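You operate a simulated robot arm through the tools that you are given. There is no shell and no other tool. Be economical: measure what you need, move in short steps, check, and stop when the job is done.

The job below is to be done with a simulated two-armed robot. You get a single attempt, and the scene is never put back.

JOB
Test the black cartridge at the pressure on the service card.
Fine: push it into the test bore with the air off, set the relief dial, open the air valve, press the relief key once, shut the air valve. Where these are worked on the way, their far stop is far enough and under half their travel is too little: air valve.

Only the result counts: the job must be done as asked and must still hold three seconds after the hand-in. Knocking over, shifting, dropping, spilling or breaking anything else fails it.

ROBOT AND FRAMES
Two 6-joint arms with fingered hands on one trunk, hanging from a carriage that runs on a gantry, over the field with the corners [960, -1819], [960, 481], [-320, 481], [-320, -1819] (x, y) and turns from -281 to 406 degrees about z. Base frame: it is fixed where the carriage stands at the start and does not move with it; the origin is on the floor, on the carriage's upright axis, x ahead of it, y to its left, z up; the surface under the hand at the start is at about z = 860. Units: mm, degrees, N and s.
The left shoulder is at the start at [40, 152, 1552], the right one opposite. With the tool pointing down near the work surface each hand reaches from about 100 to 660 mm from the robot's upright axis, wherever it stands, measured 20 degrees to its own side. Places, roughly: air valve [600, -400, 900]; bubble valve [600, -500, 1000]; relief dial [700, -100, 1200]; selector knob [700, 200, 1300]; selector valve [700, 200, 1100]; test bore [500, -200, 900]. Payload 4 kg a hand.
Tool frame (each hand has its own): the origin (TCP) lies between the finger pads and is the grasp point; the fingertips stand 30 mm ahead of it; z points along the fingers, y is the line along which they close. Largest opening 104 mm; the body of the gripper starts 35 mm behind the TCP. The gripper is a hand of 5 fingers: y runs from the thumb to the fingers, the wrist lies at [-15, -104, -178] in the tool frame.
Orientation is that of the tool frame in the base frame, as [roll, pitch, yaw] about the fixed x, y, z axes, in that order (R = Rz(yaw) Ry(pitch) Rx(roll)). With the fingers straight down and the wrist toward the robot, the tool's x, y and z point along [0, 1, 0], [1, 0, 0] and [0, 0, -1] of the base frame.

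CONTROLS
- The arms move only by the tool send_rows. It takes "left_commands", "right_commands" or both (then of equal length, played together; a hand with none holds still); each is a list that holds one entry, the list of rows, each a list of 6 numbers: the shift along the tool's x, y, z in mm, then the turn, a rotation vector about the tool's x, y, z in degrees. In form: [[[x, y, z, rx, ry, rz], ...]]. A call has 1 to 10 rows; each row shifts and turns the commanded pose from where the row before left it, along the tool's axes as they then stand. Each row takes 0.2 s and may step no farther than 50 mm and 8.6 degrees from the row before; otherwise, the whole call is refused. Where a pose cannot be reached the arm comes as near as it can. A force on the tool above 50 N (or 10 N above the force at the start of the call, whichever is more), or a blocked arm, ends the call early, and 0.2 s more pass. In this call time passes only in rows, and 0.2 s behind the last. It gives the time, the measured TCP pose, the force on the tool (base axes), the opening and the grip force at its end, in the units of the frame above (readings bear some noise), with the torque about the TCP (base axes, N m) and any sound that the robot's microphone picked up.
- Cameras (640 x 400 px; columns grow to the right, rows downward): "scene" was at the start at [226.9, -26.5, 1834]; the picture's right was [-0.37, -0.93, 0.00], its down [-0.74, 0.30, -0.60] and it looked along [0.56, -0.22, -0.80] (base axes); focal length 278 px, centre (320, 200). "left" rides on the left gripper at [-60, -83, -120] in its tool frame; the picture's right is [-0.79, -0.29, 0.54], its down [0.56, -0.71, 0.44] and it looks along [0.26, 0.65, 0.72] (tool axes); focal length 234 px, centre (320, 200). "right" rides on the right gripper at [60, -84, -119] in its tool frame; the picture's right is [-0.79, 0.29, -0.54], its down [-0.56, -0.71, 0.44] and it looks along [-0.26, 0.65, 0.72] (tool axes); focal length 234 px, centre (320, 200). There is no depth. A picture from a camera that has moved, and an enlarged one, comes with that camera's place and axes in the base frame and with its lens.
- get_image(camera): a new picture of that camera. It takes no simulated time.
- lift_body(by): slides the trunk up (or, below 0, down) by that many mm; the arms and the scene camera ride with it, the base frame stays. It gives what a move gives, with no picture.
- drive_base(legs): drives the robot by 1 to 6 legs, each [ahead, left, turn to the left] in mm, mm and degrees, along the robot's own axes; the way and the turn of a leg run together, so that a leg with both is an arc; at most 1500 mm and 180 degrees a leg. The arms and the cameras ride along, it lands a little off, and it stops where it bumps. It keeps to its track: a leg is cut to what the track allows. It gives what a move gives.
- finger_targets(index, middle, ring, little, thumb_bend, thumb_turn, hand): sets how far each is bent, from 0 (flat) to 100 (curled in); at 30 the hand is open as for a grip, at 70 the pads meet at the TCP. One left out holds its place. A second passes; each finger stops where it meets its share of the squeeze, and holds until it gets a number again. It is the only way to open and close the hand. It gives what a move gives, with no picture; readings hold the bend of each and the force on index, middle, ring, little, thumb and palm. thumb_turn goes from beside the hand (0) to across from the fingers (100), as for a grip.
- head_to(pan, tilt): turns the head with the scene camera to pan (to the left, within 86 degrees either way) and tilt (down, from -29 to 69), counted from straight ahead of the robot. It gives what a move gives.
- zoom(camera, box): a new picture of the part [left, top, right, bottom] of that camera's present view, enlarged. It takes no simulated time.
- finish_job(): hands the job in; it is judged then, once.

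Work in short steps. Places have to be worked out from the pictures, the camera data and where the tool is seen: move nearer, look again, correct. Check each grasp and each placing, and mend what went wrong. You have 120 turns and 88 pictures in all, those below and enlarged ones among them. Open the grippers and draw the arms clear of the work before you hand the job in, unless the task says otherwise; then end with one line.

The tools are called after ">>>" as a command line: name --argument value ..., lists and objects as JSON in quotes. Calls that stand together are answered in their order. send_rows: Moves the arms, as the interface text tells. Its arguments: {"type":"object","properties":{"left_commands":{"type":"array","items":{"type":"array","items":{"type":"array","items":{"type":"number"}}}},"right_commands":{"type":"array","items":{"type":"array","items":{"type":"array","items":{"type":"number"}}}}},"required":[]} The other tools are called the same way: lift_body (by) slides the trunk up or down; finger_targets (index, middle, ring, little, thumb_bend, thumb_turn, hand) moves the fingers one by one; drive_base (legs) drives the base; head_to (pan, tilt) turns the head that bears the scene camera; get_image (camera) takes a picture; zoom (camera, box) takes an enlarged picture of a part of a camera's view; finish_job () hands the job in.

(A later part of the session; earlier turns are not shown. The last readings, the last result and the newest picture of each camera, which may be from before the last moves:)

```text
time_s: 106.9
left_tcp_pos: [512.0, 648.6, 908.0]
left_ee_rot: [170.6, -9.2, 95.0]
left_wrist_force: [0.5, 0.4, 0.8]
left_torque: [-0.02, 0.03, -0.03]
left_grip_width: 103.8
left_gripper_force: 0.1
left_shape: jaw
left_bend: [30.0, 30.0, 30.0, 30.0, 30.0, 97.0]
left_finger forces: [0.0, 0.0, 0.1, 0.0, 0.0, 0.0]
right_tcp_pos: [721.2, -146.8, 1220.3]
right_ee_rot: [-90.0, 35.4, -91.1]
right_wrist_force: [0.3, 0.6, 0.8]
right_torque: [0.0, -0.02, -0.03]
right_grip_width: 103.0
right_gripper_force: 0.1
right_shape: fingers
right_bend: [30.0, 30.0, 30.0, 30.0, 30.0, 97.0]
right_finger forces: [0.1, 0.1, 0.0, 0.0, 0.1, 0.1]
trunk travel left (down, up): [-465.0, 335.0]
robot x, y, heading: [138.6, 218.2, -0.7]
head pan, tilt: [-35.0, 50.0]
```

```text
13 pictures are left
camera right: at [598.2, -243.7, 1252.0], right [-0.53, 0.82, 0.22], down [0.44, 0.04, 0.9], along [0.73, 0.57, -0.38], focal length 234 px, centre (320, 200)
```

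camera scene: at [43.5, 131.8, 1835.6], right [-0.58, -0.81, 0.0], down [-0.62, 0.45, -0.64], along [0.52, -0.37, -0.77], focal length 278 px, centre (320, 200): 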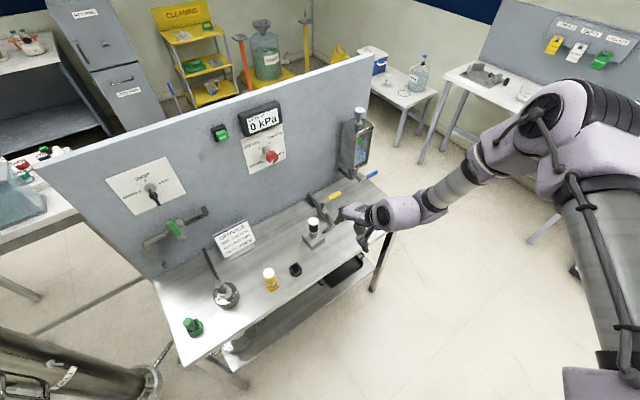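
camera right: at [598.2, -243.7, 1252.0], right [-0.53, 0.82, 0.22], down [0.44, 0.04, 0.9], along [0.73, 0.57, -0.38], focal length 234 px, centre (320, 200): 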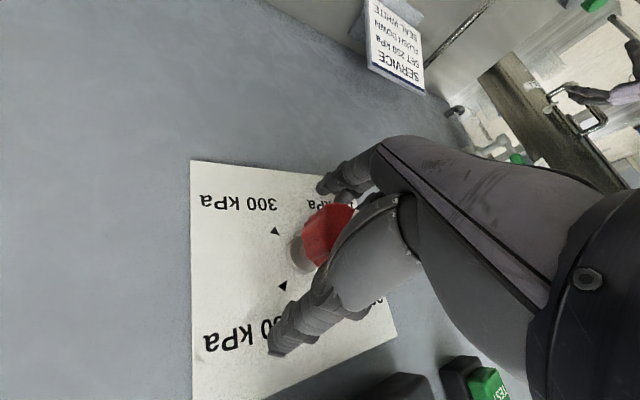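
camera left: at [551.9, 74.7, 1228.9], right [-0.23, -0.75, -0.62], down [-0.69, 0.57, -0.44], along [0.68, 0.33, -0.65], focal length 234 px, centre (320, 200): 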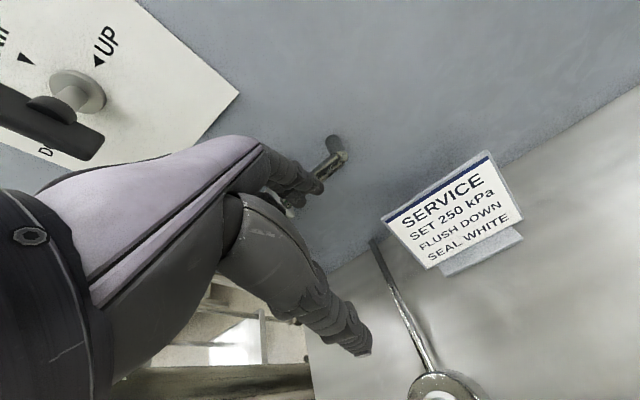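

The knob lies between thumb and fingers. Close on it.

>>> finger_targets --hand "right" --index 85 --middle 85 --ring 60 --little 60 --thumb_bend 85

>>> send_rows --right_commands '[[[0, 0, 0, 0, 0, 7], [0, 0, 0, 0, 0, 8]]]'

```text
time_s: 107.9
left_tcp_pos: [511.8, 648.6, 908.0]
left_ee_rot: [170.5, -9.1, 95.0]
left_wrist_force: [0.2, 0.1, 0.3]
left_torque: [0.0, 0.02, -0.01]
left_grip_width: 103.7
left_gripper_force: 0.0
left_shape: jaw
left_bend: [30.0, 30.0, 30.0, 30.0, 30.0, 97.0]
left_finger forces: [0.0, 0.0, 0.0, 0.0, 0.0, 0.1]
right_tcp_pos: [721.9, -146.7, 1220.4]
right_ee_rot: [-89.9, 35.3, -90.9]
right_wrist_force: [2.0, -0.3, 8.0]
right_torque: [-0.12, 0.32, 0.43]
right_grip_width: 10.4
right_gripper_force: 25.3
right_shape: fingers
right_bend: [73.0, 65.0, 60.0, 60.0, 73.0, 96.0]
right_finger forces: [14.4, 10.1, 0.0, 0.0, 26.0, 0.0]
trunk travel left (down, up): [-465.0, 335.0]
robot x, y, heading: [137.7, 219.8, -0.8]
head pan, tilt: [-35.0, 50.0]
```

```text
time_s: 108.5
left_tcp_pos: [511.8, 646.4, 907.6]
left_ee_rot: [170.5, -9.1, 95.1]
left_wrist_force: [0.8, 0.9, 0.1]
left_torque: [-0.01, 0.02, -0.02]
left_grip_width: 103.7
left_gripper_force: 0.1
left_shape: jaw
left_bend: [30.0, 30.0, 30.0, 30.0, 30.0, 97.0]
left_finger forces: [0.0, 0.0, 0.0, 0.0, 0.0, 0.1]
right_tcp_pos: [720.3, -148.7, 1218.9]
right_ee_rot: [-90.3, 50.2, -91.1]
right_wrist_force: [9.1, -10.7, -6.3]
right_torque: [-0.12, 0.42, 0.48]
right_grip_width: 8.9
right_gripper_force: 19.8
right_shape: fingers
right_bend: [73.0, 65.0, 60.0, 60.0, 74.0, 94.0]
right_finger forces: [8.2, 10.3, 0.0, 0.0, 22.4, 0.1]
trunk travel left (down, up): [-465.0, 335.0]
robot x, y, heading: [137.7, 218.3, -0.7]
head pan, tilt: [-35.0, 50.0]
```

Grip width reads only 10 mm; I check whether the knob turned.

>>> zoom --camera "right" --box '[230, 150, 390, 350]'

```text
2.00 times, centred on (310, 250) of right
camera zoom: at [598.1, -250.5, 1224.7], right [-0.53, 0.74, 0.42], down [0.43, -0.19, 0.88], along [0.73, 0.65, -0.22], focal length 468 px, centre (340, 100)
```

zoom: 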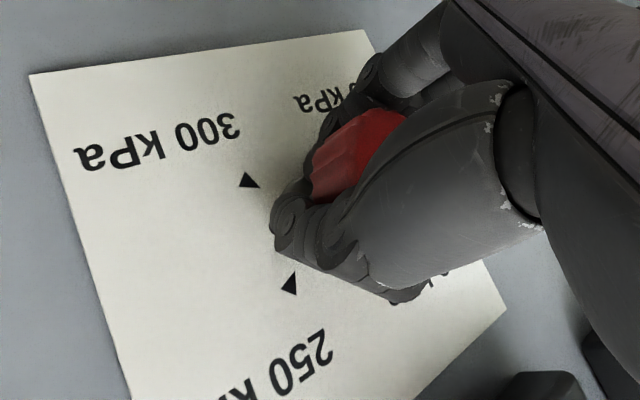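

The fingertips wrapped behind the knob. I open, back off 18 mm, roll back, and regrasp with the pads on the knob's rim.

>>> finger_targets --hand "right" --index 30 --middle 30 --ring 30 --little 30 --thumb_bend 30

>>> send_rows --right_commands '[[[0, 0, -9, 0, 0, -7.5], [0, 0, -9, 0, 0, -7.5]]]'

>>> finger_targets --hand "right" --index 85 --middle 85 --ring 50 --little 50 --thumb_bend 85

>>> zoom --camera "right" --box '[230, 150, 390, 350]'

```text
time_s: 109.5
left_tcp_pos: [510.0, 648.4, 908.0]
left_ee_rot: [170.5, -9.1, 95.0]
left_wrist_force: [-0.9, 0.5, -0.4]
left_torque: [-0.01, 0.01, 0.01]
left_grip_width: 103.9
left_gripper_force: 0.0
left_shape: jaw
left_bend: [30.0, 30.0, 30.0, 30.0, 30.0, 97.0]
left_finger forces: [0.0, 0.0, 0.1, 0.1, 0.1, 0.0]
right_tcp_pos: [719.8, -146.4, 1219.5]
right_ee_rot: [-90.0, 50.5, -90.9]
right_wrist_force: [0.8, 0.0, -0.4]
right_torque: [0.01, -0.04, -0.02]
right_grip_width: 102.7
right_gripper_force: 0.0
right_shape: fingers
right_bend: [30.0, 30.0, 30.0, 30.0, 30.0, 97.0]
right_finger forces: [0.0, 0.0, 0.0, 0.0, 0.0, 0.0]
trunk travel left (down, up): [-465.0, 335.0]
robot x, y, heading: [133.5, 218.4, -0.6]
head pan, tilt: [-35.0, 50.0]
```

```text
time_s: 110.1
left_tcp_pos: [510.0, 647.7, 908.7]
left_ee_rot: [170.6, -9.2, 95.1]
left_wrist_force: [-0.4, 0.4, -0.2]
left_torque: [-0.04, 0.01, 0.02]
left_grip_width: 103.8
left_gripper_force: 0.0
left_shape: jaw
left_bend: [30.0, 30.0, 30.0, 30.0, 30.0, 97.0]
left_finger forces: [0.1, 0.1, 0.0, 0.0, 0.0, 0.1]
right_tcp_pos: [703.0, -148.0, 1219.6]
right_ee_rot: [-90.1, 35.3, -91.1]
right_wrist_force: [-0.6, 0.6, 0.0]
right_torque: [0.02, -0.01, 0.0]
right_grip_width: 103.0
right_gripper_force: 0.0
right_shape: fingers
right_bend: [30.0, 30.0, 30.0, 30.0, 30.0, 97.0]
right_finger forces: [0.0, 0.0, 0.1, 0.0, 0.1, 0.0]
trunk travel left (down, up): [-465.0, 335.0]
robot x, y, heading: [135.4, 217.9, -0.6]
head pan, tilt: [-35.0, 50.0]
```

```text
time_s: 111.1
left_tcp_pos: [512.2, 647.9, 907.9]
left_ee_rot: [170.5, -9.2, 95.2]
left_wrist_force: [-0.3, 0.7, 0.7]
left_torque: [-0.03, 0.02, 0.01]
left_grip_width: 104.0
left_gripper_force: 0.1
left_shape: jaw
left_bend: [30.0, 30.0, 30.0, 30.0, 30.0, 97.0]
left_finger forces: [0.0, 0.0, 0.1, 0.0, 0.0, 0.0]
right_tcp_pos: [703.7, -147.3, 1220.9]
right_ee_rot: [-89.8, 35.3, -90.9]
right_wrist_force: [8.8, 0.7, 6.0]
right_torque: [-0.05, -0.02, 0.09]
right_grip_width: 26.9
right_gripper_force: 18.7
right_shape: fingers
right_bend: [58.0, 65.0, 50.0, 50.0, 61.0, 96.0]
right_finger forces: [7.7, 8.5, 0.1, 0.0, 21.0, 0.1]
trunk travel left (down, up): [-465.0, 335.0]
robot x, y, heading: [134.4, 218.3, -0.6]
head pan, tilt: [-35.0, 50.0]
```

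```text
2.00 times, centred on (310, 250) of right
camera zoom: at [581.9, -243.5, 1253.1], right [-0.53, 0.82, 0.22], down [0.43, 0.04, 0.9], along [0.73, 0.57, -0.38], focal length 468 px, centre (340, 100)
```

zoom: 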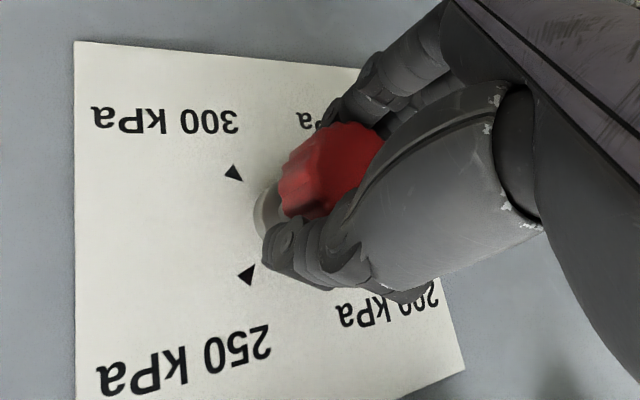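

Good hold on the knob's rim. Turn +85° about tool z.

>>> send_rows --right_commands '[[[0, 0, 0, 0, 0, 8.5], [0, 0, 0, 0, 0, 8.5], [0, 0, 0, 0, 0, 8.5], [0, 0, 0, 0, 0, 8.5], [0, 0, 0, 0, 0, 8.5], [0, 0, 0, 0, 0, 8.5], [0, 0, 0, 0, 0, 8.5], [0, 0, 0, 0, 0, 8.5], [0, 0, 0, 0, 0, 8.5], [0, 0, 0, 0, 0, 8.5]]]'

>>> zoom --camera "right" --box '[230, 150, 390, 350]'

```text
time_s: 113.3
left_tcp_pos: [513.6, 646.9, 908.2]
left_ee_rot: [170.5, -9.0, 94.9]
left_wrist_force: [0.1, -0.3, -0.2]
left_torque: [0.0, -0.01, 0.04]
left_grip_width: 103.7
left_gripper_force: 0.0
left_shape: jaw
left_bend: [30.0, 30.0, 30.0, 30.0, 30.0, 97.0]
left_finger forces: [0.0, 0.0, 0.0, 0.0, 0.1, 0.1]
right_tcp_pos: [704.0, -148.9, 1222.0]
right_ee_rot: [89.8, 59.5, 88.9]
right_wrist_force: [14.1, -10.3, 6.9]
right_torque: [-0.05, -0.09, -0.22]
right_grip_width: 26.6
right_gripper_force: 19.9
right_shape: fingers
right_bend: [59.0, 65.0, 50.0, 50.0, 61.0, 97.0]
right_finger forces: [6.7, 12.3, 0.0, 0.1, 20.5, 0.1]
trunk travel left (down, up): [-465.0, 335.0]
robot x, y, heading: [135.3, 217.9, -0.3]
head pan, tilt: [-35.0, 50.0]
```

```text
2.00 times, centred on (310, 250) of right
camera zoom: at [582.9, -189.1, 1125.5], right [-0.55, -0.14, 0.83], down [0.42, -0.9, 0.12], along [0.72, 0.41, 0.55], focal length 468 px, centre (340, 100)
```

zoom: 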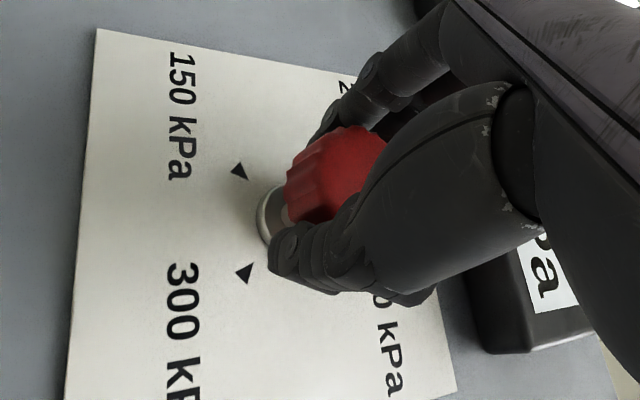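

Knob seems to follow. Continue turning another 85°, watching reach flags.

>>> send_rows --right_commands '[[[0, 0, 0, 0, 0, 8.5], [0, 0, 0, 0, 0, 8.5], [0, 0, 0, 0, 0, 8.5], [0, 0, 0, 0, 0, 8.5], [0, 0, 0, 0, 0, 8.5], [0, 0, 0, 0, 0, 8.5], [0, 0, 0, 0, 0, 8.5]]]'

>>> finger_targets --hand "right" --index 30 --middle 30 --thumb_bend 30

>>> drive_base --legs '[[-60, 0, 0]]'

>>> get_image --camera "right"

```text
time_s: 114.9
left_tcp_pos: [512.8, 646.3, 908.2]
left_ee_rot: [170.5, -9.0, 95.0]
left_wrist_force: [0.5, -0.4, -1.0]
left_torque: [0.01, 0.01, 0.03]
left_grip_width: 104.0
left_gripper_force: 0.1
left_shape: jaw
left_bend: [30.0, 30.0, 30.0, 30.0, 30.0, 97.0]
left_finger forces: [0.0, 0.1, 0.0, 0.0, 0.0, 0.1]
right_tcp_pos: [702.7, -149.0, 1220.5]
right_ee_rot: [90.0, 0.1, 89.0]
right_wrist_force: [18.3, -15.6, -3.1]
right_torque: [-0.02, 0.17, -0.23]
right_grip_width: 26.6
right_gripper_force: 20.9
right_shape: fingers
right_bend: [59.0, 64.0, 50.0, 50.0, 61.0, 99.0]
right_finger forces: [7.1, 14.8, 0.0, 0.1, 20.0, 0.0]
trunk travel left (down, up): [-465.0, 335.0]
robot x, y, heading: [138.2, 216.3, -0.9]
head pan, tilt: [-35.0, 50.0]
```

```text
time_s: 115.9
left_tcp_pos: [510.8, 648.1, 908.0]
left_ee_rot: [170.5, -9.1, 95.1]
left_wrist_force: [0.2, 0.7, 0.3]
left_torque: [0.0, 0.01, -0.02]
left_grip_width: 104.1
left_gripper_force: 0.1
left_shape: jaw
left_bend: [30.0, 30.0, 30.0, 30.0, 30.0, 97.0]
left_finger forces: [0.1, 0.1, 0.0, 0.0, 0.1, 0.1]
right_tcp_pos: [701.9, -146.3, 1219.1]
right_ee_rot: [90.0, 0.1, 89.1]
right_wrist_force: [0.4, -1.2, 0.3]
right_torque: [-0.02, 0.0, 0.02]
right_grip_width: 102.8
right_gripper_force: 0.0
right_shape: fingers
right_bend: [30.0, 30.0, 50.0, 50.0, 30.0, 97.0]
right_finger forces: [0.1, 0.1, 0.1, 0.0, 0.1, 0.0]
trunk travel left (down, up): [-465.0, 335.0]
robot x, y, heading: [136.8, 217.0, -0.8]
head pan, tilt: [-35.0, 50.0]
```

```text
time_s: 116.9
left_tcp_pos: [448.5, 649.6, 908.1]
left_ee_rot: [170.7, -9.2, 95.1]
left_wrist_force: [0.0, -0.2, 0.2]
left_torque: [0.0, -0.06, -0.02]
left_grip_width: 104.0
left_gripper_force: 0.0
left_shape: jaw
left_bend: [30.0, 30.0, 30.0, 30.0, 30.0, 97.0]
left_finger forces: [0.0, 0.0, 0.0, 0.0, 0.0, 0.0]
right_tcp_pos: [639.8, -144.5, 1218.7]
right_ee_rot: [90.0, 0.1, 89.0]
right_wrist_force: [0.1, -0.5, -0.4]
right_torque: [0.01, 0.0, -0.01]
right_grip_width: 103.0
right_gripper_force: 0.0
right_shape: fingers
right_bend: [30.0, 30.0, 50.0, 50.0, 30.0, 97.0]
right_finger forces: [0.0, 0.0, 0.0, 0.1, 0.0, 0.0]
trunk travel left (down, up): [-465.0, 335.0]
robot x, y, heading: [71.9, 216.4, -0.6]
head pan, tilt: [-35.0, 50.0]
```

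```text
9 pictures are left
camera right: at [521.2, -84.5, 1134.6], right [-0.55, -0.78, 0.29], down [0.43, -0.57, -0.7], along [0.71, -0.27, 0.65], focal length 234 px, centre (320, 200)
```

right: 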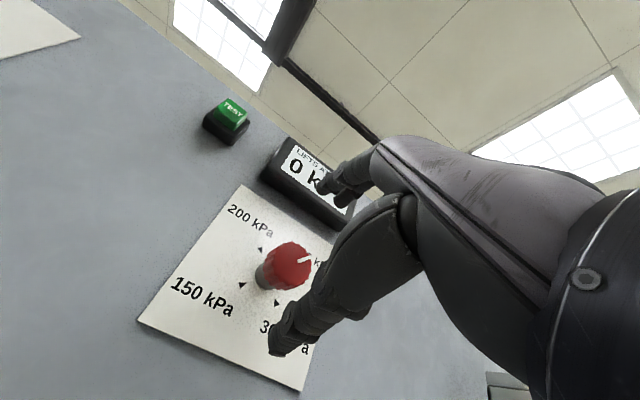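

The pointer now appears to aim opposite to the 150 mark, i.e. at 250. I zoom to confirm.

>>> zoom --camera "right" --box '[215, 225, 345, 315]'

```text
4.44 times, centred on (280, 270) of right
camera zoom: at [521.2, -84.5, 1134.6], right [-0.55, -0.78, 0.29], down [0.43, -0.57, -0.7], along [0.71, -0.27, 0.65], focal length 1041 px, centre (498, -111)
```

zoom: 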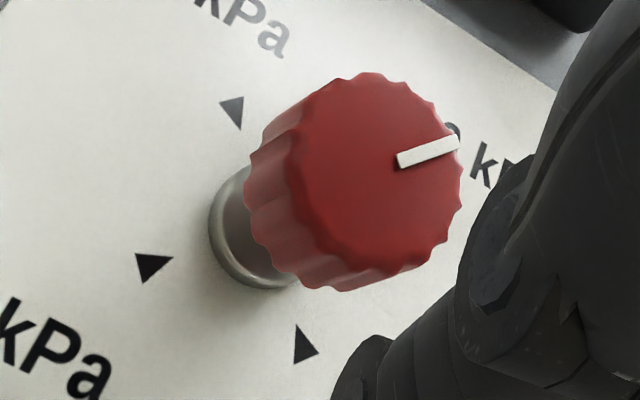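

Dial is exactly at 250. Next, the air valve. The trunk must drop ~277 mm, so first I raise the left hand well up, back the base off, and roll the right hand to thumb-on-top.

>>> send_rows --left_commands '[[[0, 0, -40, 0, 0, 0], [0, 0, -45, 0, 0, 0], [0, 0, -45, 0, 0, 0], [0, 0, -45, 0, 0, 0], [0, 0, -45, 0, 0, 0], [0, 0, -45, 0, 0, 0]]]'

>>> drive_base --legs '[[-100, 0, 0]]'

>>> send_rows --right_commands '[[[0, 0, 0, 0, 0, -8.5], [0, 0, 0, 0, 0, -8.5], [0, 0, 0, 0, 0, -8.5], [0, 0, 0, 0, 0, -8.5], [0, 0, 0, 0, 0, -8.5], [0, 0, 0, 0, 0, -8.5], [0, 0, 0, 0, 0, -8.5], [0, 0, 0, 0, 0, -8.5], [0, 0, 0, 0, 0, -8.5], [0, 0, 0, 0, 0, -8.5]]]'

>>> send_rows --right_commands '[[[0, 0, 0, 0, 0, -8.5], [0, 0, 0, 0, 0, -8.5], [0, 0, 0, 0, 0, -8.5], [0, 0, 0, 0, 0, -8.5], [0, 0, 0, 0, 0, -8.5], [0, 0, 0, 0, 0, -8.5], [0, 0, 0, 0, 0, -8.5], [0, 0, 0, 0, 0, -8.5], [0, 0, 0, 0, 0, -8.5], [0, 0, 0, 0, 0, -8.5]]]'

```text
time_s: 118.3
left_tcp_pos: [445.2, 578.4, 979.8]
left_ee_rot: [170.7, -8.9, 95.3]
left_wrist_force: [0.1, -1.4, -0.1]
left_torque: [0.07, -0.03, 0.03]
left_grip_width: 104.0
left_gripper_force: 0.0
left_shape: jaw
left_bend: [30.0, 30.0, 30.0, 30.0, 30.0, 97.0]
left_finger forces: [0.0, 0.1, 0.0, 0.0, 0.1, 0.1]
left hand out of reach, approached as far as the arm can: row 1, 2, 3, 4, 5, 6
right_tcp_pos: [641.2, -148.0, 1221.4]
right_ee_rot: [90.0, 0.3, 89.2]
right_wrist_force: [0.9, -1.0, 0.2]
right_torque: [-0.03, 0.03, 0.07]
right_grip_width: 102.9
right_gripper_force: 0.1
right_shape: fingers
right_bend: [30.0, 30.0, 50.0, 50.0, 30.0, 97.0]
right_finger forces: [0.1, 0.0, 0.0, 0.0, 0.0, 0.0]
trunk travel left (down, up): [-465.0, 335.0]
robot x, y, heading: [82.8, 218.6, -0.6]
head pan, tilt: [-35.0, 50.0]
```

```text
time_s: 119.4
left_tcp_pos: [343.6, 584.6, 979.7]
left_ee_rot: [170.6, -9.3, 95.5]
left_wrist_force: [-0.7, 0.4, 0.1]
left_torque: [-0.01, -0.02, -0.01]
left_grip_width: 104.3
left_gripper_force: 0.0
left_shape: jaw
left_bend: [30.0, 30.0, 30.0, 30.0, 30.0, 97.0]
left_finger forces: [0.0, 0.0, 0.0, 0.1, 0.0, 0.0]
right_tcp_pos: [541.1, -142.8, 1218.0]
right_ee_rot: [90.1, 0.2, 89.1]
right_wrist_force: [-0.5, 0.4, 0.0]
right_torque: [-0.02, 0.03, 0.01]
right_grip_width: 103.3
right_gripper_force: 0.1
right_shape: fingers
right_bend: [30.0, 30.0, 50.0, 50.0, 30.0, 97.0]
right_finger forces: [0.0, 0.0, 0.1, 0.0, 0.0, 0.1]
trunk travel left (down, up): [-465.0, 335.0]
robot x, y, heading: [-21.2, 220.6, -0.5]
head pan, tilt: [-35.0, 50.0]
```

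```text
time_s: 121.6
left_tcp_pos: [344.3, 585.1, 979.8]
left_ee_rot: [170.6, -9.2, 95.4]
left_wrist_force: [0.7, 0.2, 0.4]
left_torque: [0.01, 0.02, 0.01]
left_grip_width: 103.9
left_gripper_force: 0.1
left_shape: jaw
left_bend: [30.0, 30.0, 30.0, 30.0, 30.0, 97.0]
left_finger forces: [0.0, 0.1, 0.1, 0.0, 0.1, 0.1]
right_tcp_pos: [542.6, -142.2, 1219.4]
right_ee_rot: [88.2, 85.3, 87.4]
right_wrist_force: [0.4, -0.3, -0.2]
right_torque: [-0.03, -0.03, 0.01]
right_grip_width: 103.0
right_gripper_force: 0.1
right_shape: fingers
right_bend: [30.0, 30.0, 50.0, 50.0, 30.0, 97.0]
right_finger forces: [0.0, 0.0, 0.1, 0.0, 0.0, 0.0]
trunk travel left (down, up): [-465.0, 335.0]
robot x, y, heading: [-23.3, 216.7, -0.5]
head pan, tilt: [-35.0, 50.0]
```

```text
time_s: 123.8
left_tcp_pos: [344.5, 585.1, 980.9]
left_ee_rot: [170.6, -9.3, 95.4]
left_wrist_force: [0.6, -0.5, -0.1]
left_torque: [0.01, 0.02, 0.02]
left_grip_width: 103.9
left_gripper_force: 0.0
left_shape: jaw
left_bend: [30.0, 30.0, 30.0, 30.0, 30.0, 97.0]
left_finger forces: [0.0, 0.0, 0.1, 0.0, 0.0, 0.0]
right_tcp_pos: [550.9, -148.0, 1231.6]
right_ee_rot: [-90.3, 9.9, -90.4]
right_wrist_force: [0.2, 0.8, -0.1]
right_torque: [0.02, -0.02, -0.02]
right_grip_width: 103.1
right_gripper_force: 0.1
right_shape: fingers
right_bend: [30.0, 30.0, 50.0, 50.0, 30.0, 97.0]
right_finger forces: [0.1, 0.0, 0.0, 0.0, 0.0, 0.0]
right hand out of reach, approached as far as the arm can: row 10
trunk travel left (down, up): [-465.0, 335.0]
robot x, y, heading: [-26.0, 216.7, -0.2]
head pan, tilt: [-35.0, 50.0]
```

Right hand ready (thumb on top). I pull the left hand back toward the robot so it stays clear of the table when the trunk goes down, then move right and lower part-way.

>>> send_rows --left_commands '[[[10, -25, 0, 0, 0, 0], [15, -25, 0, 0, 0, 0], [15, -25, 0, 0, 0, 0], [15, -25, 0, 0, 0, 0], [15, -25, 0, 0, 0, 0]]]'

>>> drive_base --legs '[[0, -238, 0]]'

>>> lift_body --by -200

>>> get_image --camera "right"

```text
time_s: 125.0
left_tcp_pos: [305.9, 585.8, 961.1]
left_ee_rot: [170.6, -9.1, 95.3]
left_wrist_force: [-0.2, -0.2, -1.0]
left_torque: [-0.03, 0.02, 0.03]
left_grip_width: 103.6
left_gripper_force: 0.0
left_shape: jaw
left_bend: [30.0, 30.0, 30.0, 30.0, 30.0, 97.0]
left_finger forces: [0.0, 0.0, 0.0, 0.0, 0.0, 0.1]
left hand out of reach, approached as far as the arm can: row 1, 2, 3, 4, 5
right_tcp_pos: [550.3, -149.0, 1232.0]
right_ee_rot: [-90.3, 10.0, -90.6]
right_wrist_force: [-0.2, -0.8, 0.4]
right_torque: [-0.02, 0.01, 0.0]
right_grip_width: 103.3
right_gripper_force: 0.0
right_shape: fingers
right_bend: [30.0, 30.0, 50.0, 50.0, 30.0, 97.0]
right_finger forces: [0.1, 0.0, 0.1, 0.0, 0.0, 0.0]
trunk travel left (down, up): [-465.0, 335.0]
robot x, y, heading: [-25.1, 222.5, -0.4]
head pan, tilt: [-35.0, 50.0]
```

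```text
time_s: 126.8
left_tcp_pos: [304.8, 341.6, 961.9]
left_ee_rot: [170.5, -9.0, 95.0]
left_wrist_force: [0.1, 0.5, -0.5]
left_torque: [0.02, 0.0, 0.04]
left_grip_width: 103.8
left_gripper_force: 0.0
left_shape: jaw
left_bend: [30.0, 30.0, 30.0, 30.0, 30.0, 97.0]
left_finger forces: [0.0, 0.0, 0.0, 0.1, 0.0, 0.1]
right_tcp_pos: [545.4, -394.3, 1232.0]
right_ee_rot: [-90.3, 10.0, -90.8]
right_wrist_force: [0.3, 0.4, 0.6]
right_torque: [-0.01, 0.04, 0.02]
right_grip_width: 103.1
right_gripper_force: 0.0
right_shape: fingers
right_bend: [30.0, 30.0, 50.0, 50.0, 30.0, 97.0]
right_finger forces: [0.0, 0.1, 0.1, 0.0, 0.0, 0.1]
trunk travel left (down, up): [-465.0, 335.0]
robot x, y, heading: [-31.8, -21.8, -0.7]
head pan, tilt: [-35.0, 50.0]
```

```text
time_s: 129.0
left_tcp_pos: [305.1, 342.6, 762.7]
left_ee_rot: [170.6, -9.2, 95.0]
left_wrist_force: [-0.1, -0.4, 0.4]
left_torque: [0.0, -0.04, -0.02]
left_grip_width: 103.8
left_gripper_force: 0.1
left_shape: jaw
left_bend: [30.0, 30.0, 30.0, 30.0, 30.0, 97.0]
left_finger forces: [0.0, 0.0, 0.0, 0.1, 0.0, 0.0]
right_tcp_pos: [546.8, -393.0, 1032.4]
right_ee_rot: [-90.3, 10.0, -90.8]
right_wrist_force: [-0.4, -0.7, 0.8]
right_torque: [0.02, 0.04, 0.03]
right_grip_width: 103.1
right_gripper_force: 0.0
right_shape: fingers
right_bend: [30.0, 30.0, 50.0, 50.0, 30.0, 97.0]
right_finger forces: [0.1, 0.0, 0.0, 0.0, 0.0, 0.0]
trunk travel left (down, up): [-265.0, 535.0]
robot x, y, heading: [-28.9, -25.4, -0.9]
head pan, tilt: [-35.0, 50.0]
```

```text
7 pictures are left
camera right: at [425.2, -466.7, 1103.9], right [-0.53, 0.83, -0.14], down [0.45, 0.42, 0.79], along [0.72, 0.36, -0.6], focal length 234 px, centre (320, 200)
```

right: 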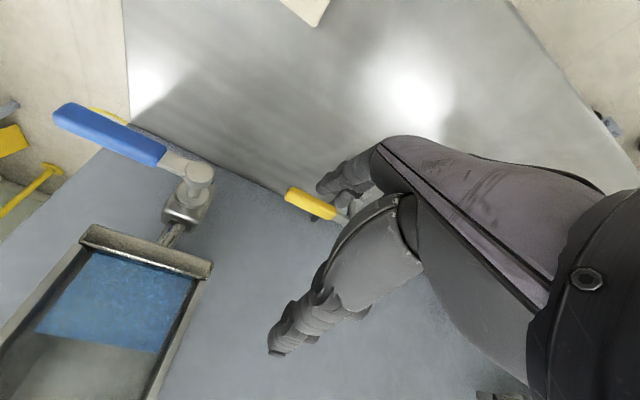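

Yellow handle tip is at ≈[631,-403,942]. I open the hand fully, lower 90 mm and move in so the handle lies between thumb (top) and fingers (below).

>>> finger_targets --hand "right" --index 30 --middle 30 --ring 30 --little 30 --thumb_bend 30

>>> lift_body --by -90

>>> drive_base --legs '[[0, 12, 0], [82, 0, 0]]'

>>> get_image --camera "right"

```text
time_s: 130.0
left_tcp_pos: [305.2, 342.2, 762.4]
left_ee_rot: [170.5, -9.2, 95.0]
left_wrist_force: [0.3, 0.0, 0.6]
left_torque: [0.0, -0.01, 0.02]
left_grip_width: 104.0
left_gripper_force: 0.0
left_shape: jaw
left_bend: [30.0, 30.0, 30.0, 30.0, 30.0, 97.0]
left_finger forces: [0.1, 0.0, 0.1, 0.1, 0.0, 0.0]
right_tcp_pos: [546.7, -393.0, 1031.9]
right_ee_rot: [-90.3, 9.9, -90.8]
right_wrist_force: [0.2, 0.5, 0.6]
right_torque: [0.01, 0.04, 0.0]
right_grip_width: 103.1
right_gripper_force: 0.1
right_shape: fingers
right_bend: [30.0, 30.0, 30.0, 30.0, 30.0, 97.0]
right_finger forces: [0.1, 0.0, 0.0, 0.1, 0.1, 0.1]
trunk travel left (down, up): [-265.0, 535.0]
robot x, y, heading: [-25.4, -22.7, -0.8]
head pan, tilt: [-35.0, 50.0]
```

```text
time_s: 131.2
left_tcp_pos: [305.1, 342.6, 673.2]
left_ee_rot: [170.6, -9.1, 95.0]
left_wrist_force: [0.2, 0.6, 0.6]
left_torque: [-0.01, 0.0, 0.02]
left_grip_width: 104.2
left_gripper_force: 0.1
left_shape: jaw
left_bend: [30.0, 30.0, 30.0, 30.0, 30.0, 97.0]
left_finger forces: [0.0, 0.0, 0.0, 0.1, 0.0, 0.0]
right_tcp_pos: [546.7, -393.2, 942.6]
right_ee_rot: [-90.3, 10.0, -90.8]
right_wrist_force: [-0.5, -0.4, 0.8]
right_torque: [0.03, -0.02, 0.01]
right_grip_width: 103.2
right_gripper_force: 0.0
right_shape: fingers
right_bend: [30.0, 30.0, 30.0, 30.0, 30.0, 97.0]
right_finger forces: [0.1, 0.0, 0.0, 0.1, 0.1, 0.0]
trunk travel left (down, up): [-175.0, 625.0]
robot x, y, heading: [-24.3, -22.5, -0.6]
head pan, tilt: [-35.0, 50.0]
```

```text
time_s: 132.7
left_tcp_pos: [366.8, 353.5, 670.0]
left_ee_rot: [171.2, -9.2, 95.2]
left_wrist_force: [-11.7, -1.3, 1.0]
left_torque: [0.03, -0.03, -0.02]
left_grip_width: 99.4
left_gripper_force: 0.0
left_shape: jaw
left_bend: [33.0, 36.0, 30.0, 30.0, 30.0, 97.0]
left_finger forces: [2.8, 8.9, 0.0, 0.1, 0.0, 0.1]
right_tcp_pos: [610.5, -381.8, 939.9]
right_ee_rot: [-90.6, 9.8, -90.5]
right_wrist_force: [-2.8, -0.3, 1.0]
right_torque: [-0.01, 0.13, 0.18]
right_grip_width: 103.1
right_gripper_force: 1.9
right_shape: fingers
right_bend: [30.0, 30.0, 30.0, 29.0, 30.0, 97.0]
right_finger forces: [0.0, 0.0, 0.0, 3.3, 0.0, 0.1]
trunk travel left (down, up): [-175.0, 625.0]
robot x, y, heading: [45.0, -14.1, -0.8]
head pan, tilt: [-35.0, 50.0]
stopped in leg 2: the force on the tool passed its limit at 81 N (the readings are from after the stop); the commanded pose is now the measured one
```

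```text
6 pictures are left
camera right: at [489.7, -455.1, 1012.6], right [-0.54, 0.83, -0.14], down [0.45, 0.43, 0.79], along [0.71, 0.36, -0.6], focal length 234 px, centre (320, 200)
```

right: 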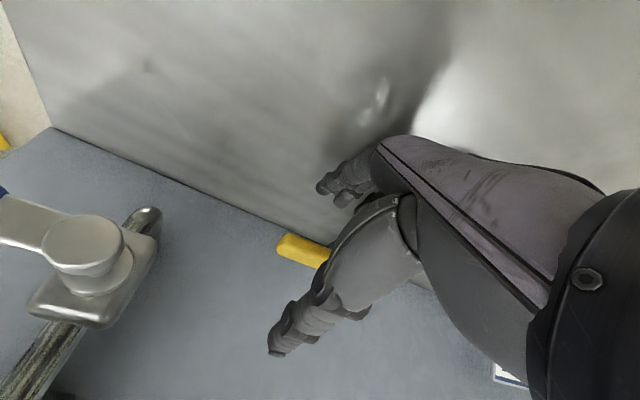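

The left fingers bumped something at the table's front and the right little finger grazed the valve body. I back off and shift right; I'll make the last approach with the arm instead.

>>> drive_base --legs '[[-28, 0, 0], [0, -11, 0]]'

>>> send_rows --right_commands '[[[0, 0, 12, 0, 0, 0], [0, 0, 12, 0, 0, 0], [0, 0, 12, 0, 0, 0], [0, 0, 12, 0, 0, 0]]]'

```text
time_s: 133.8
left_tcp_pos: [343.9, 344.8, 671.7]
left_ee_rot: [170.8, -9.2, 95.1]
left_wrist_force: [0.4, -0.2, 0.9]
left_torque: [-0.01, 0.0, 0.0]
left_grip_width: 104.2
left_gripper_force: 0.2
left_shape: jaw
left_bend: [30.0, 30.0, 30.0, 30.0, 30.0, 97.0]
left_finger forces: [0.0, 0.0, 0.0, 0.0, 0.0, 0.1]
right_tcp_pos: [587.5, -389.6, 941.1]
right_ee_rot: [-90.4, 9.9, -90.5]
right_wrist_force: [-0.1, 0.7, 0.3]
right_torque: [0.03, 0.0, 0.03]
right_grip_width: 103.0
right_gripper_force: 0.0
right_shape: fingers
right_bend: [30.0, 30.0, 30.0, 30.0, 30.0, 97.0]
right_finger forces: [0.0, 0.0, 0.0, 0.0, 0.0, 0.1]
trunk travel left (down, up): [-175.0, 625.0]
robot x, y, heading: [12.9, -26.9, -0.9]
head pan, tilt: [-35.0, 50.0]
```

```text
time_s: 134.8
left_tcp_pos: [338.7, 341.5, 670.7]
left_ee_rot: [171.1, -9.2, 95.1]
left_wrist_force: [0.6, 0.0, -0.1]
left_torque: [-0.03, 0.06, -0.01]
left_grip_width: 103.9
left_gripper_force: 0.0
left_shape: jaw
left_bend: [30.0, 30.0, 30.0, 30.0, 30.0, 97.0]
left_finger forces: [0.0, 0.0, 0.0, 0.0, 0.0, 0.0]
right_tcp_pos: [614.9, -389.6, 938.3]
right_ee_rot: [-90.9, 9.8, -90.5]
right_wrist_force: [-41.8, -1.2, 20.9]
right_torque: [1.33, 2.07, 2.7]
right_grip_width: 103.0
right_gripper_force: 20.7
right_shape: fingers
right_bend: [30.0, 30.0, 30.0, 25.0, 30.0, 97.0]
right_finger forces: [0.0, 0.1, 0.0, 41.6, 0.1, 0.1]
right hand out of reach, approached as far as the arm can: row 2
trunk travel left (down, up): [-175.0, 625.0]
robot x, y, heading: [9.8, -21.7, -0.8]
head pan, tilt: [-35.0, 50.0]
stopped in row 4 (right hand): the force on the tool passed its limit at 62 N (the readings are from after the stop); the commanded pose is now the measured one
```

The little finger hits the valve's base. I back off, curl ring and little away (index/middle straddle the TCP), and go in again.

>>> send_rows --right_commands '[[[0, 0, -12, 0, 0, 0], [0, 0, -12, 0, 0, 0]]]'

>>> finger_targets --hand "right" --ring 100 --little 100

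>>> send_rows --right_commands '[[[0, 0, 12, 0, 0, 0], [0, 0, 12, 0, 0, 0], [0, 0, 12, 0, 0, 0], [0, 0, 8, 0, 0, 0]]]'

```text
time_s: 135.4
left_tcp_pos: [341.1, 342.5, 672.1]
left_ee_rot: [171.0, -9.2, 95.2]
left_wrist_force: [0.2, -0.6, 0.1]
left_torque: [0.01, -0.04, 0.02]
left_grip_width: 103.8
left_gripper_force: 0.1
left_shape: jaw
left_bend: [30.0, 30.0, 30.0, 30.0, 30.0, 97.0]
left_finger forces: [0.1, 0.0, 0.0, 0.0, 0.0, 0.0]
right_tcp_pos: [598.4, -389.7, 939.8]
right_ee_rot: [-90.6, 10.1, -90.6]
right_wrist_force: [-1.7, -0.2, -0.2]
right_torque: [-0.03, -0.03, 0.0]
right_grip_width: 103.2
right_gripper_force: 0.0
right_shape: fingers
right_bend: [30.0, 30.0, 30.0, 30.0, 30.0, 97.0]
right_finger forces: [0.0, 0.0, 0.0, 0.0, 0.0, 0.0]
trunk travel left (down, up): [-175.0, 625.0]
robot x, y, heading: [16.8, -20.7, -0.7]
head pan, tilt: [-35.0, 50.0]
```

```text
time_s: 136.4
left_tcp_pos: [343.5, 342.4, 672.2]
left_ee_rot: [170.9, -9.2, 95.2]
left_wrist_force: [0.9, 0.3, -0.7]
left_torque: [0.06, 0.01, 0.01]
left_grip_width: 103.9
left_gripper_force: 0.1
left_shape: jaw
left_bend: [30.0, 30.0, 30.0, 30.0, 30.0, 97.0]
left_finger forces: [0.0, 0.0, 0.0, 0.0, 0.0, 0.1]
right_tcp_pos: [598.3, -388.4, 940.0]
right_ee_rot: [-90.5, 9.9, -90.4]
right_wrist_force: [-1.3, 0.6, -0.1]
right_torque: [0.0, 0.03, 0.01]
right_grip_width: 102.9
right_gripper_force: 0.0
right_shape: fingers
right_bend: [30.0, 30.0, 100.0, 100.0, 30.0, 97.0]
right_finger forces: [0.0, 0.1, 0.0, 0.1, 0.0, 0.1]
trunk travel left (down, up): [-175.0, 625.0]
robot x, y, heading: [13.3, -23.7, -0.7]
head pan, tilt: [-35.0, 50.0]
```

```text
time_s: 137.4
left_tcp_pos: [341.7, 342.0, 672.0]
left_ee_rot: [170.9, -9.2, 95.2]
left_wrist_force: [-0.1, 0.2, 0.1]
left_torque: [-0.01, -0.03, -0.02]
left_grip_width: 103.9
left_gripper_force: 0.0
left_shape: jaw
left_bend: [30.0, 30.0, 30.0, 30.0, 30.0, 97.0]
left_finger forces: [0.1, 0.0, 0.0, 0.0, 0.0, 0.0]
right_tcp_pos: [640.3, -388.3, 940.2]
right_ee_rot: [-90.6, 10.0, -90.5]
right_wrist_force: [-3.3, 0.0, -0.7]
right_torque: [0.0, 0.04, 0.1]
right_grip_width: 102.9
right_gripper_force: 1.8
right_shape: fingers
right_bend: [30.0, 30.0, 100.0, 100.0, 30.0, 97.0]
right_finger forces: [0.0, 0.0, 3.3, 0.0, 0.0, 0.0]
trunk travel left (down, up): [-175.0, 625.0]
robot x, y, heading: [13.7, -24.7, -0.6]
head pan, tilt: [-35.0, 50.0]
```

The curled ring finger touches the handle. I push 10 mm further as a test of whether it swings toward the wall.

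>>> send_rows --right_commands '[[[0, 0, 6, 0, 0, 0], [0, 0, 6, 0, 0, 0]]]'

```text
time_s: 138.0
left_tcp_pos: [338.5, 343.0, 669.9]
left_ee_rot: [171.1, -9.3, 95.1]
left_wrist_force: [-0.6, -0.3, 0.5]
left_torque: [0.03, 0.05, -0.01]
left_grip_width: 104.0
left_gripper_force: 0.1
left_shape: jaw
left_bend: [30.0, 30.0, 30.0, 30.0, 30.0, 97.0]
left_finger forces: [0.0, 0.0, 0.0, 0.0, 0.0, 0.1]
right_tcp_pos: [643.8, -389.6, 935.7]
right_ee_rot: [-91.0, 9.7, -90.6]
right_wrist_force: [-22.3, 1.6, -3.5]
right_torque: [-0.11, 0.05, 0.61]
right_grip_width: 103.2
right_gripper_force: 10.8
right_shape: fingers
right_bend: [30.0, 30.0, 100.0, 100.0, 30.0, 97.0]
right_finger forces: [0.1, 0.0, 20.9, 0.0, 0.1, 0.1]
right hand out of reach, approached as far as the arm can: row 2
trunk travel left (down, up): [-175.0, 625.0]
robot x, y, heading: [13.4, -23.2, -0.9]
head pan, tilt: [-35.0, 50.0]
```

It's stopped toward the wall, so it opens toward the robot (-x). I ease back, close index, middle and thumb around the handle.

>>> send_rows --right_commands '[[[0, 0, -6, 0, 0, 0]]]'

>>> finger_targets --hand "right" --index 75 --middle 75 --thumb_bend 72

>>> get_image --camera "right"

```text
time_s: 138.4
left_tcp_pos: [341.5, 344.0, 672.3]
left_ee_rot: [171.0, -9.3, 95.1]
left_wrist_force: [0.6, -0.1, -0.1]
left_torque: [0.01, 0.03, 0.01]
left_grip_width: 103.4
left_gripper_force: 0.0
left_shape: jaw
left_bend: [30.0, 30.0, 30.0, 30.0, 30.0, 97.0]
left_finger forces: [0.0, 0.1, 0.1, 0.0, 0.1, 0.0]
right_tcp_pos: [641.6, -389.7, 938.0]
right_ee_rot: [-90.6, 10.0, -90.6]
right_wrist_force: [-5.5, 2.3, -3.5]
right_torque: [-0.1, -0.01, 0.14]
right_grip_width: 102.8
right_gripper_force: 3.4
right_shape: fingers
right_bend: [30.0, 30.0, 100.0, 100.0, 30.0, 97.0]
right_finger forces: [0.0, 0.1, 5.9, 0.0, 0.1, 0.0]
trunk travel left (down, up): [-175.0, 625.0]
robot x, y, heading: [11.2, -23.2, -0.5]
head pan, tilt: [-35.0, 50.0]
```

```text
time_s: 139.4
left_tcp_pos: [342.7, 342.9, 671.8]
left_ee_rot: [171.0, -9.3, 95.2]
left_wrist_force: [0.3, 0.1, -0.2]
left_torque: [0.02, 0.01, 0.01]
left_grip_width: 103.9
left_gripper_force: 0.1
left_shape: jaw
left_bend: [30.0, 30.0, 30.0, 30.0, 30.0, 97.0]
left_finger forces: [0.0, 0.1, 0.0, 0.0, 0.0, 0.0]
right_tcp_pos: [641.5, -390.3, 939.5]
right_ee_rot: [-90.6, 9.9, -90.5]
right_wrist_force: [-1.2, 1.6, -2.1]
right_torque: [-0.19, -0.01, 0.28]
right_grip_width: 0.0
right_gripper_force: 12.7
right_shape: fingers
right_bend: [74.0, 74.0, 100.0, 100.0, 69.0, 97.0]
right_finger forces: [4.8, 4.4, 12.2, 0.0, 4.3, 0.1]
trunk travel left (down, up): [-175.0, 625.0]
robot x, y, heading: [14.9, -25.1, -0.7]
head pan, tilt: [-35.0, 50.0]
```

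```text
5 pictures are left
camera right: at [520.9, -464.6, 1011.0], right [-0.54, 0.83, -0.14], down [0.45, 0.43, 0.79], along [0.71, 0.36, -0.6], focal length 234 px, centre (320, 200)
```

right: 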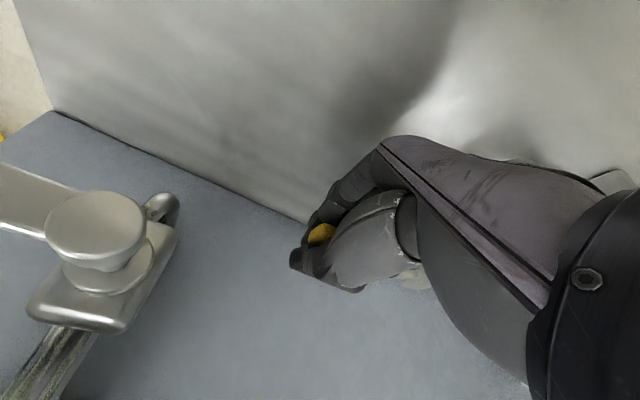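

The handle is enclosed by thumb and fingers. I pull it along the arc toward the robot with the base, first part.

>>> drive_base --legs '[[-20.7, 2.7, 0], [-19.3, 8, 0], [-16.6, 12.7, 0]]'

```text
time_s: 141.0
left_tcp_pos: [287.7, 364.5, 672.1]
left_ee_rot: [170.7, -9.2, 95.2]
left_wrist_force: [0.1, -0.3, 0.6]
left_torque: [-0.01, -0.02, -0.02]
left_grip_width: 104.0
left_gripper_force: 0.1
left_shape: jaw
left_bend: [30.0, 30.0, 30.0, 30.0, 30.0, 97.0]
left_finger forces: [0.1, 0.1, 0.0, 0.1, 0.0, 0.0]
right_tcp_pos: [586.2, -367.4, 939.3]
right_ee_rot: [-90.6, 9.9, -90.6]
right_wrist_force: [2.1, -1.7, -1.2]
right_torque: [-0.02, 0.01, -0.06]
right_grip_width: 0.0
right_gripper_force: 2.3
right_shape: fingers
right_bend: [74.0, 75.0, 100.0, 100.0, 70.0, 97.0]
right_finger forces: [0.0, 3.1, 1.1, 0.1, 0.0, 0.0]
trunk travel left (down, up): [-175.0, 625.0]
robot x, y, heading: [-45.1, -2.2, -0.7]
head pan, tilt: [-35.0, 50.0]
```

Moved freely with ~2–3 N, still engaged. Continue to the end of the arc.

>>> drive_base --legs '[[-12.7, 16.6, 0], [-8, 19.3, 0], [-2, 18, 0]]'

>>> get_image --camera "right"

```text
time_s: 142.3
left_tcp_pos: [271.2, 393.0, 671.8]
left_ee_rot: [170.9, -9.1, 94.9]
left_wrist_force: [0.5, 0.1, 0.1]
left_torque: [-0.02, -0.01, -0.05]
left_grip_width: 103.8
left_gripper_force: 0.0
left_shape: jaw
left_bend: [30.0, 30.0, 30.0, 30.0, 30.0, 97.0]
left_finger forces: [0.0, 0.0, 0.1, 0.0, 0.1, 0.0]
right_tcp_pos: [571.7, -351.1, 942.1]
right_ee_rot: [-89.6, 10.4, -92.4]
right_wrist_force: [13.1, -25.0, -8.7]
right_torque: [-1.02, 0.12, -2.45]
right_grip_width: 0.0
right_gripper_force: 58.6
right_shape: fingers
right_bend: [74.0, 70.0, 100.0, 100.0, 70.0, 97.0]
right_finger forces: [0.0, 72.4, 44.2, 0.0, 0.0, 0.0]
trunk travel left (down, up): [-175.0, 625.0]
robot x, y, heading: [-64.1, 26.1, -0.8]
head pan, tilt: [-35.0, 50.0]
stopped in leg 2: the force on the tool passed its limit at 59 N (the readings are from after the stop); the commanded pose is now the measured one
```

```text
4 pictures are left
camera right: at [447.5, -422.2, 1012.4], right [-0.5, 0.85, -0.15], down [0.45, 0.4, 0.8], along [0.74, 0.34, -0.59], focal length 234 px, centre (320, 200)
```

right: 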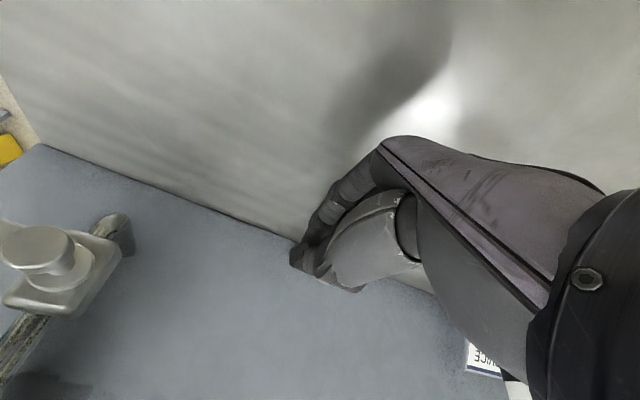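

The handle is at ~58° of its swing but wedged between fingers. I open, back out, and roll the hand so thumb and fingers stand either side of the handle (closing along y).

>>> finger_targets --hand "right" --index 30 --middle 30 --thumb_bend 30

>>> drive_base --legs '[[-80, 0, 0]]'

>>> send_rows --right_commands '[[[0, 0, 0, 0, 0, 8.5], [0, 0, 0, 0, 0, 8.5], [0, 0, 0, 0, 0, 8.5], [0, 0, 0, 0, 0, 8.5], [0, 0, 0, 0, 0, 8.5], [0, 0, 0, 0, 0, 8.5], [0, 0, 0, 0, 0, 8.5], [0, 0, 0, 0, 0, 8.5], [0, 0, 0, 0, 0, 8.5], [0, 0, 0, 0, 0, 8.5]]]'

>>> get_image --camera "right"

```text
time_s: 143.3
left_tcp_pos: [272.9, 389.5, 671.8]
left_ee_rot: [170.9, -9.0, 95.0]
left_wrist_force: [0.0, -0.3, -0.5]
left_torque: [0.01, 0.0, -0.03]
left_grip_width: 104.0
left_gripper_force: 0.1
left_shape: jaw
left_bend: [30.0, 30.0, 30.0, 30.0, 30.0, 97.0]
left_finger forces: [0.0, 0.0, 0.0, 0.0, 0.1, 0.1]
right_tcp_pos: [570.9, -351.0, 944.7]
right_ee_rot: [-89.7, 10.0, -92.1]
right_wrist_force: [8.9, -27.8, -2.1]
right_torque: [-0.82, -0.2, -2.12]
right_grip_width: 102.8
right_gripper_force: 48.3
right_shape: fingers
right_bend: [30.0, 69.0, 100.0, 100.0, 30.0, 97.0]
right_finger forces: [0.0, 60.4, 36.0, 0.1, 0.0, 0.0]
trunk travel left (down, up): [-175.0, 625.0]
robot x, y, heading: [-62.9, 30.0, -0.7]
head pan, tilt: [-35.0, 50.0]
```

```text
time_s: 144.3
left_tcp_pos: [189.2, 399.0, 671.3]
left_ee_rot: [171.0, -9.2, 95.0]
left_wrist_force: [-0.2, 0.0, 0.5]
left_torque: [0.01, -0.02, -0.01]
left_grip_width: 103.6
left_gripper_force: 0.0
left_shape: jaw
left_bend: [30.0, 30.0, 30.0, 30.0, 30.0, 97.0]
left_finger forces: [0.1, 0.0, 0.0, 0.0, 0.0, 0.0]
right_tcp_pos: [489.7, -341.6, 939.5]
right_ee_rot: [-90.1, 10.3, -91.9]
right_wrist_force: [-0.3, -0.5, -0.7]
right_torque: [0.02, 0.0, -0.01]
right_grip_width: 103.0
right_gripper_force: 0.0
right_shape: fingers
right_bend: [30.0, 30.0, 100.0, 100.0, 30.0, 97.0]
right_finger forces: [0.0, 0.1, 0.0, 0.0, 0.0, 0.1]
trunk travel left (down, up): [-175.0, 625.0]
robot x, y, heading: [-143.3, 35.0, -0.9]
head pan, tilt: [-35.0, 50.0]
```

```text
time_s: 144.9
left_tcp_pos: [192.8, 396.0, 671.9]
left_ee_rot: [171.0, -9.1, 95.1]
left_wrist_force: [0.1, 0.4, -0.8]
left_torque: [0.0, -0.01, -0.02]
left_grip_width: 104.0
left_gripper_force: 0.0
left_shape: jaw
left_bend: [30.0, 30.0, 30.0, 30.0, 30.0, 97.0]
left_finger forces: [0.0, 0.0, 0.0, 0.0, 0.0, 0.0]
right_tcp_pos: [446.3, -393.4, 901.3]
right_ee_rot: [-88.6, 24.8, -91.4]
right_wrist_force: [1.2, -5.2, 31.1]
right_torque: [0.21, 0.39, 0.07]
right_grip_width: 77.4
right_gripper_force: 15.1
right_shape: fingers
right_bend: [57.0, 66.0, 100.0, 100.0, 30.0, 97.0]
right_finger forces: [16.5, 14.6, 0.0, 0.0, 0.1, 0.0]
right hand out of reach, approached as far as the arm can: row 1, 2, 3
trunk travel left (down, up): [-175.0, 625.0]
robot x, y, heading: [-143.2, 32.8, -0.5]
head pan, tilt: [-35.0, 50.0]
stopped in row 3 (right hand): the force on the tool passed its limit at 101 N (the readings are from after the stop); the commanded pose is now the measured one
```

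```text
3 pictures are left
camera right: at [320.9, -480.4, 947.5], right [-0.51, 0.86, 0.06], down [0.42, 0.2, 0.88], along [0.75, 0.48, -0.46], focal length 234 px, centre (320, 200)
```

right: 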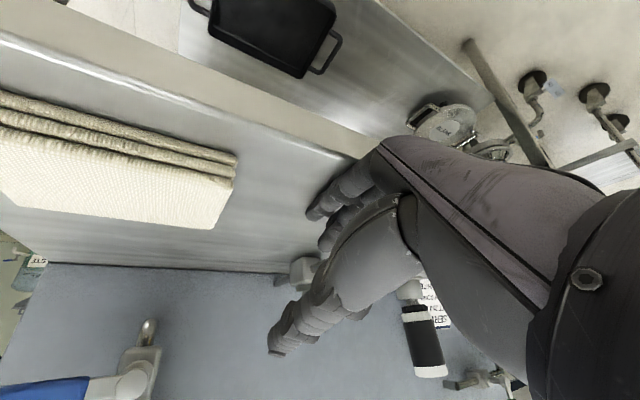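

The roll drifted down and the fingers touched the table. I raise the trunk at once, then finish the roll up there.

>>> lift_body --by 160

>>> send_rows --right_commands '[[[0, 0, 0, 0, 0, 8.5], [0, 0, 0, 0, 0, 8.5], [0, 0, 0, 0, 0, 8.5], [0, 0, 0, 0, 0, 8.5], [0, 0, 0, 0, 0, 8.5], [0, 0, 0, 0, 0, 8.5], [0, 0, 0, 0, 0, 8.5]]]'

```text
time_s: 146.8
left_tcp_pos: [190.0, 398.3, 832.3]
left_ee_rot: [170.9, -9.1, 95.1]
left_wrist_force: [-0.4, 0.5, -0.4]
left_torque: [0.0, -0.03, -0.01]
left_grip_width: 104.1
left_gripper_force: 0.1
left_shape: jaw
left_bend: [30.0, 30.0, 30.0, 30.0, 30.0, 97.0]
left_finger forces: [0.0, 0.0, 0.0, 0.1, 0.1, 0.0]
right_tcp_pos: [442.4, -389.0, 1053.9]
right_ee_rot: [-89.3, 25.2, -91.6]
right_wrist_force: [0.2, -1.0, 1.1]
right_torque: [0.05, -0.01, 0.01]
right_grip_width: 102.8
right_gripper_force: 0.1
right_shape: fingers
right_bend: [30.0, 30.0, 100.0, 100.0, 30.0, 97.0]
right_finger forces: [0.0, 0.1, 0.1, 0.1, 0.1, 0.1]
trunk travel left (down, up): [-335.0, 465.0]
robot x, y, heading: [-142.6, 32.2, -0.8]
head pan, tilt: [-35.0, 50.0]
```

```text
time_s: 148.4
left_tcp_pos: [190.4, 398.4, 831.5]
left_ee_rot: [170.8, -9.1, 95.1]
left_wrist_force: [-0.1, -0.1, -0.9]
left_torque: [0.04, 0.0, 0.02]
left_grip_width: 104.1
left_gripper_force: 0.0
left_shape: jaw
left_bend: [30.0, 30.0, 30.0, 30.0, 30.0, 97.0]
left_finger forces: [0.0, 0.0, 0.0, 0.1, 0.0, 0.0]
right_tcp_pos: [412.1, -391.0, 1018.1]
right_ee_rot: [-83.5, 84.8, -85.2]
right_wrist_force: [-0.3, -0.3, 0.2]
right_torque: [-0.01, 0.0, 0.03]
right_grip_width: 102.9
right_gripper_force: 0.0
right_shape: fingers
right_bend: [30.0, 30.0, 100.0, 100.0, 30.0, 97.0]
right_finger forces: [0.0, 0.1, 0.1, 0.0, 0.0, 0.0]
right hand out of reach, approached as far as the arm can: row 1, 2
trunk travel left (down, up): [-335.0, 465.0]
robot x, y, heading: [-143.5, 31.4, -1.0]
head pan, tilt: [-35.0, 50.0]
```

Rolled. I take one picture to see the handle's present angle.

>>> zoom --camera "scene" --box '[180, 100, 500, 300]'

```text
2.00 times, centred on (340, 200) of scene
camera zoom: at [80.2, -13.8, 1447.6], right [-0.58, -0.81, 0.0], down [-0.62, 0.45, -0.64], along [0.52, -0.38, -0.77], focal length 557 px, centre (280, 200)
```

zoom: 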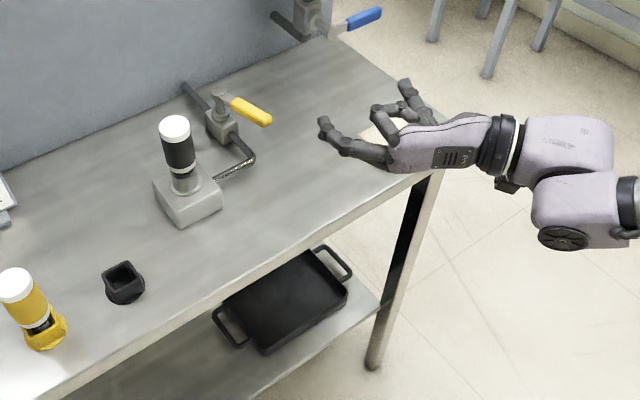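

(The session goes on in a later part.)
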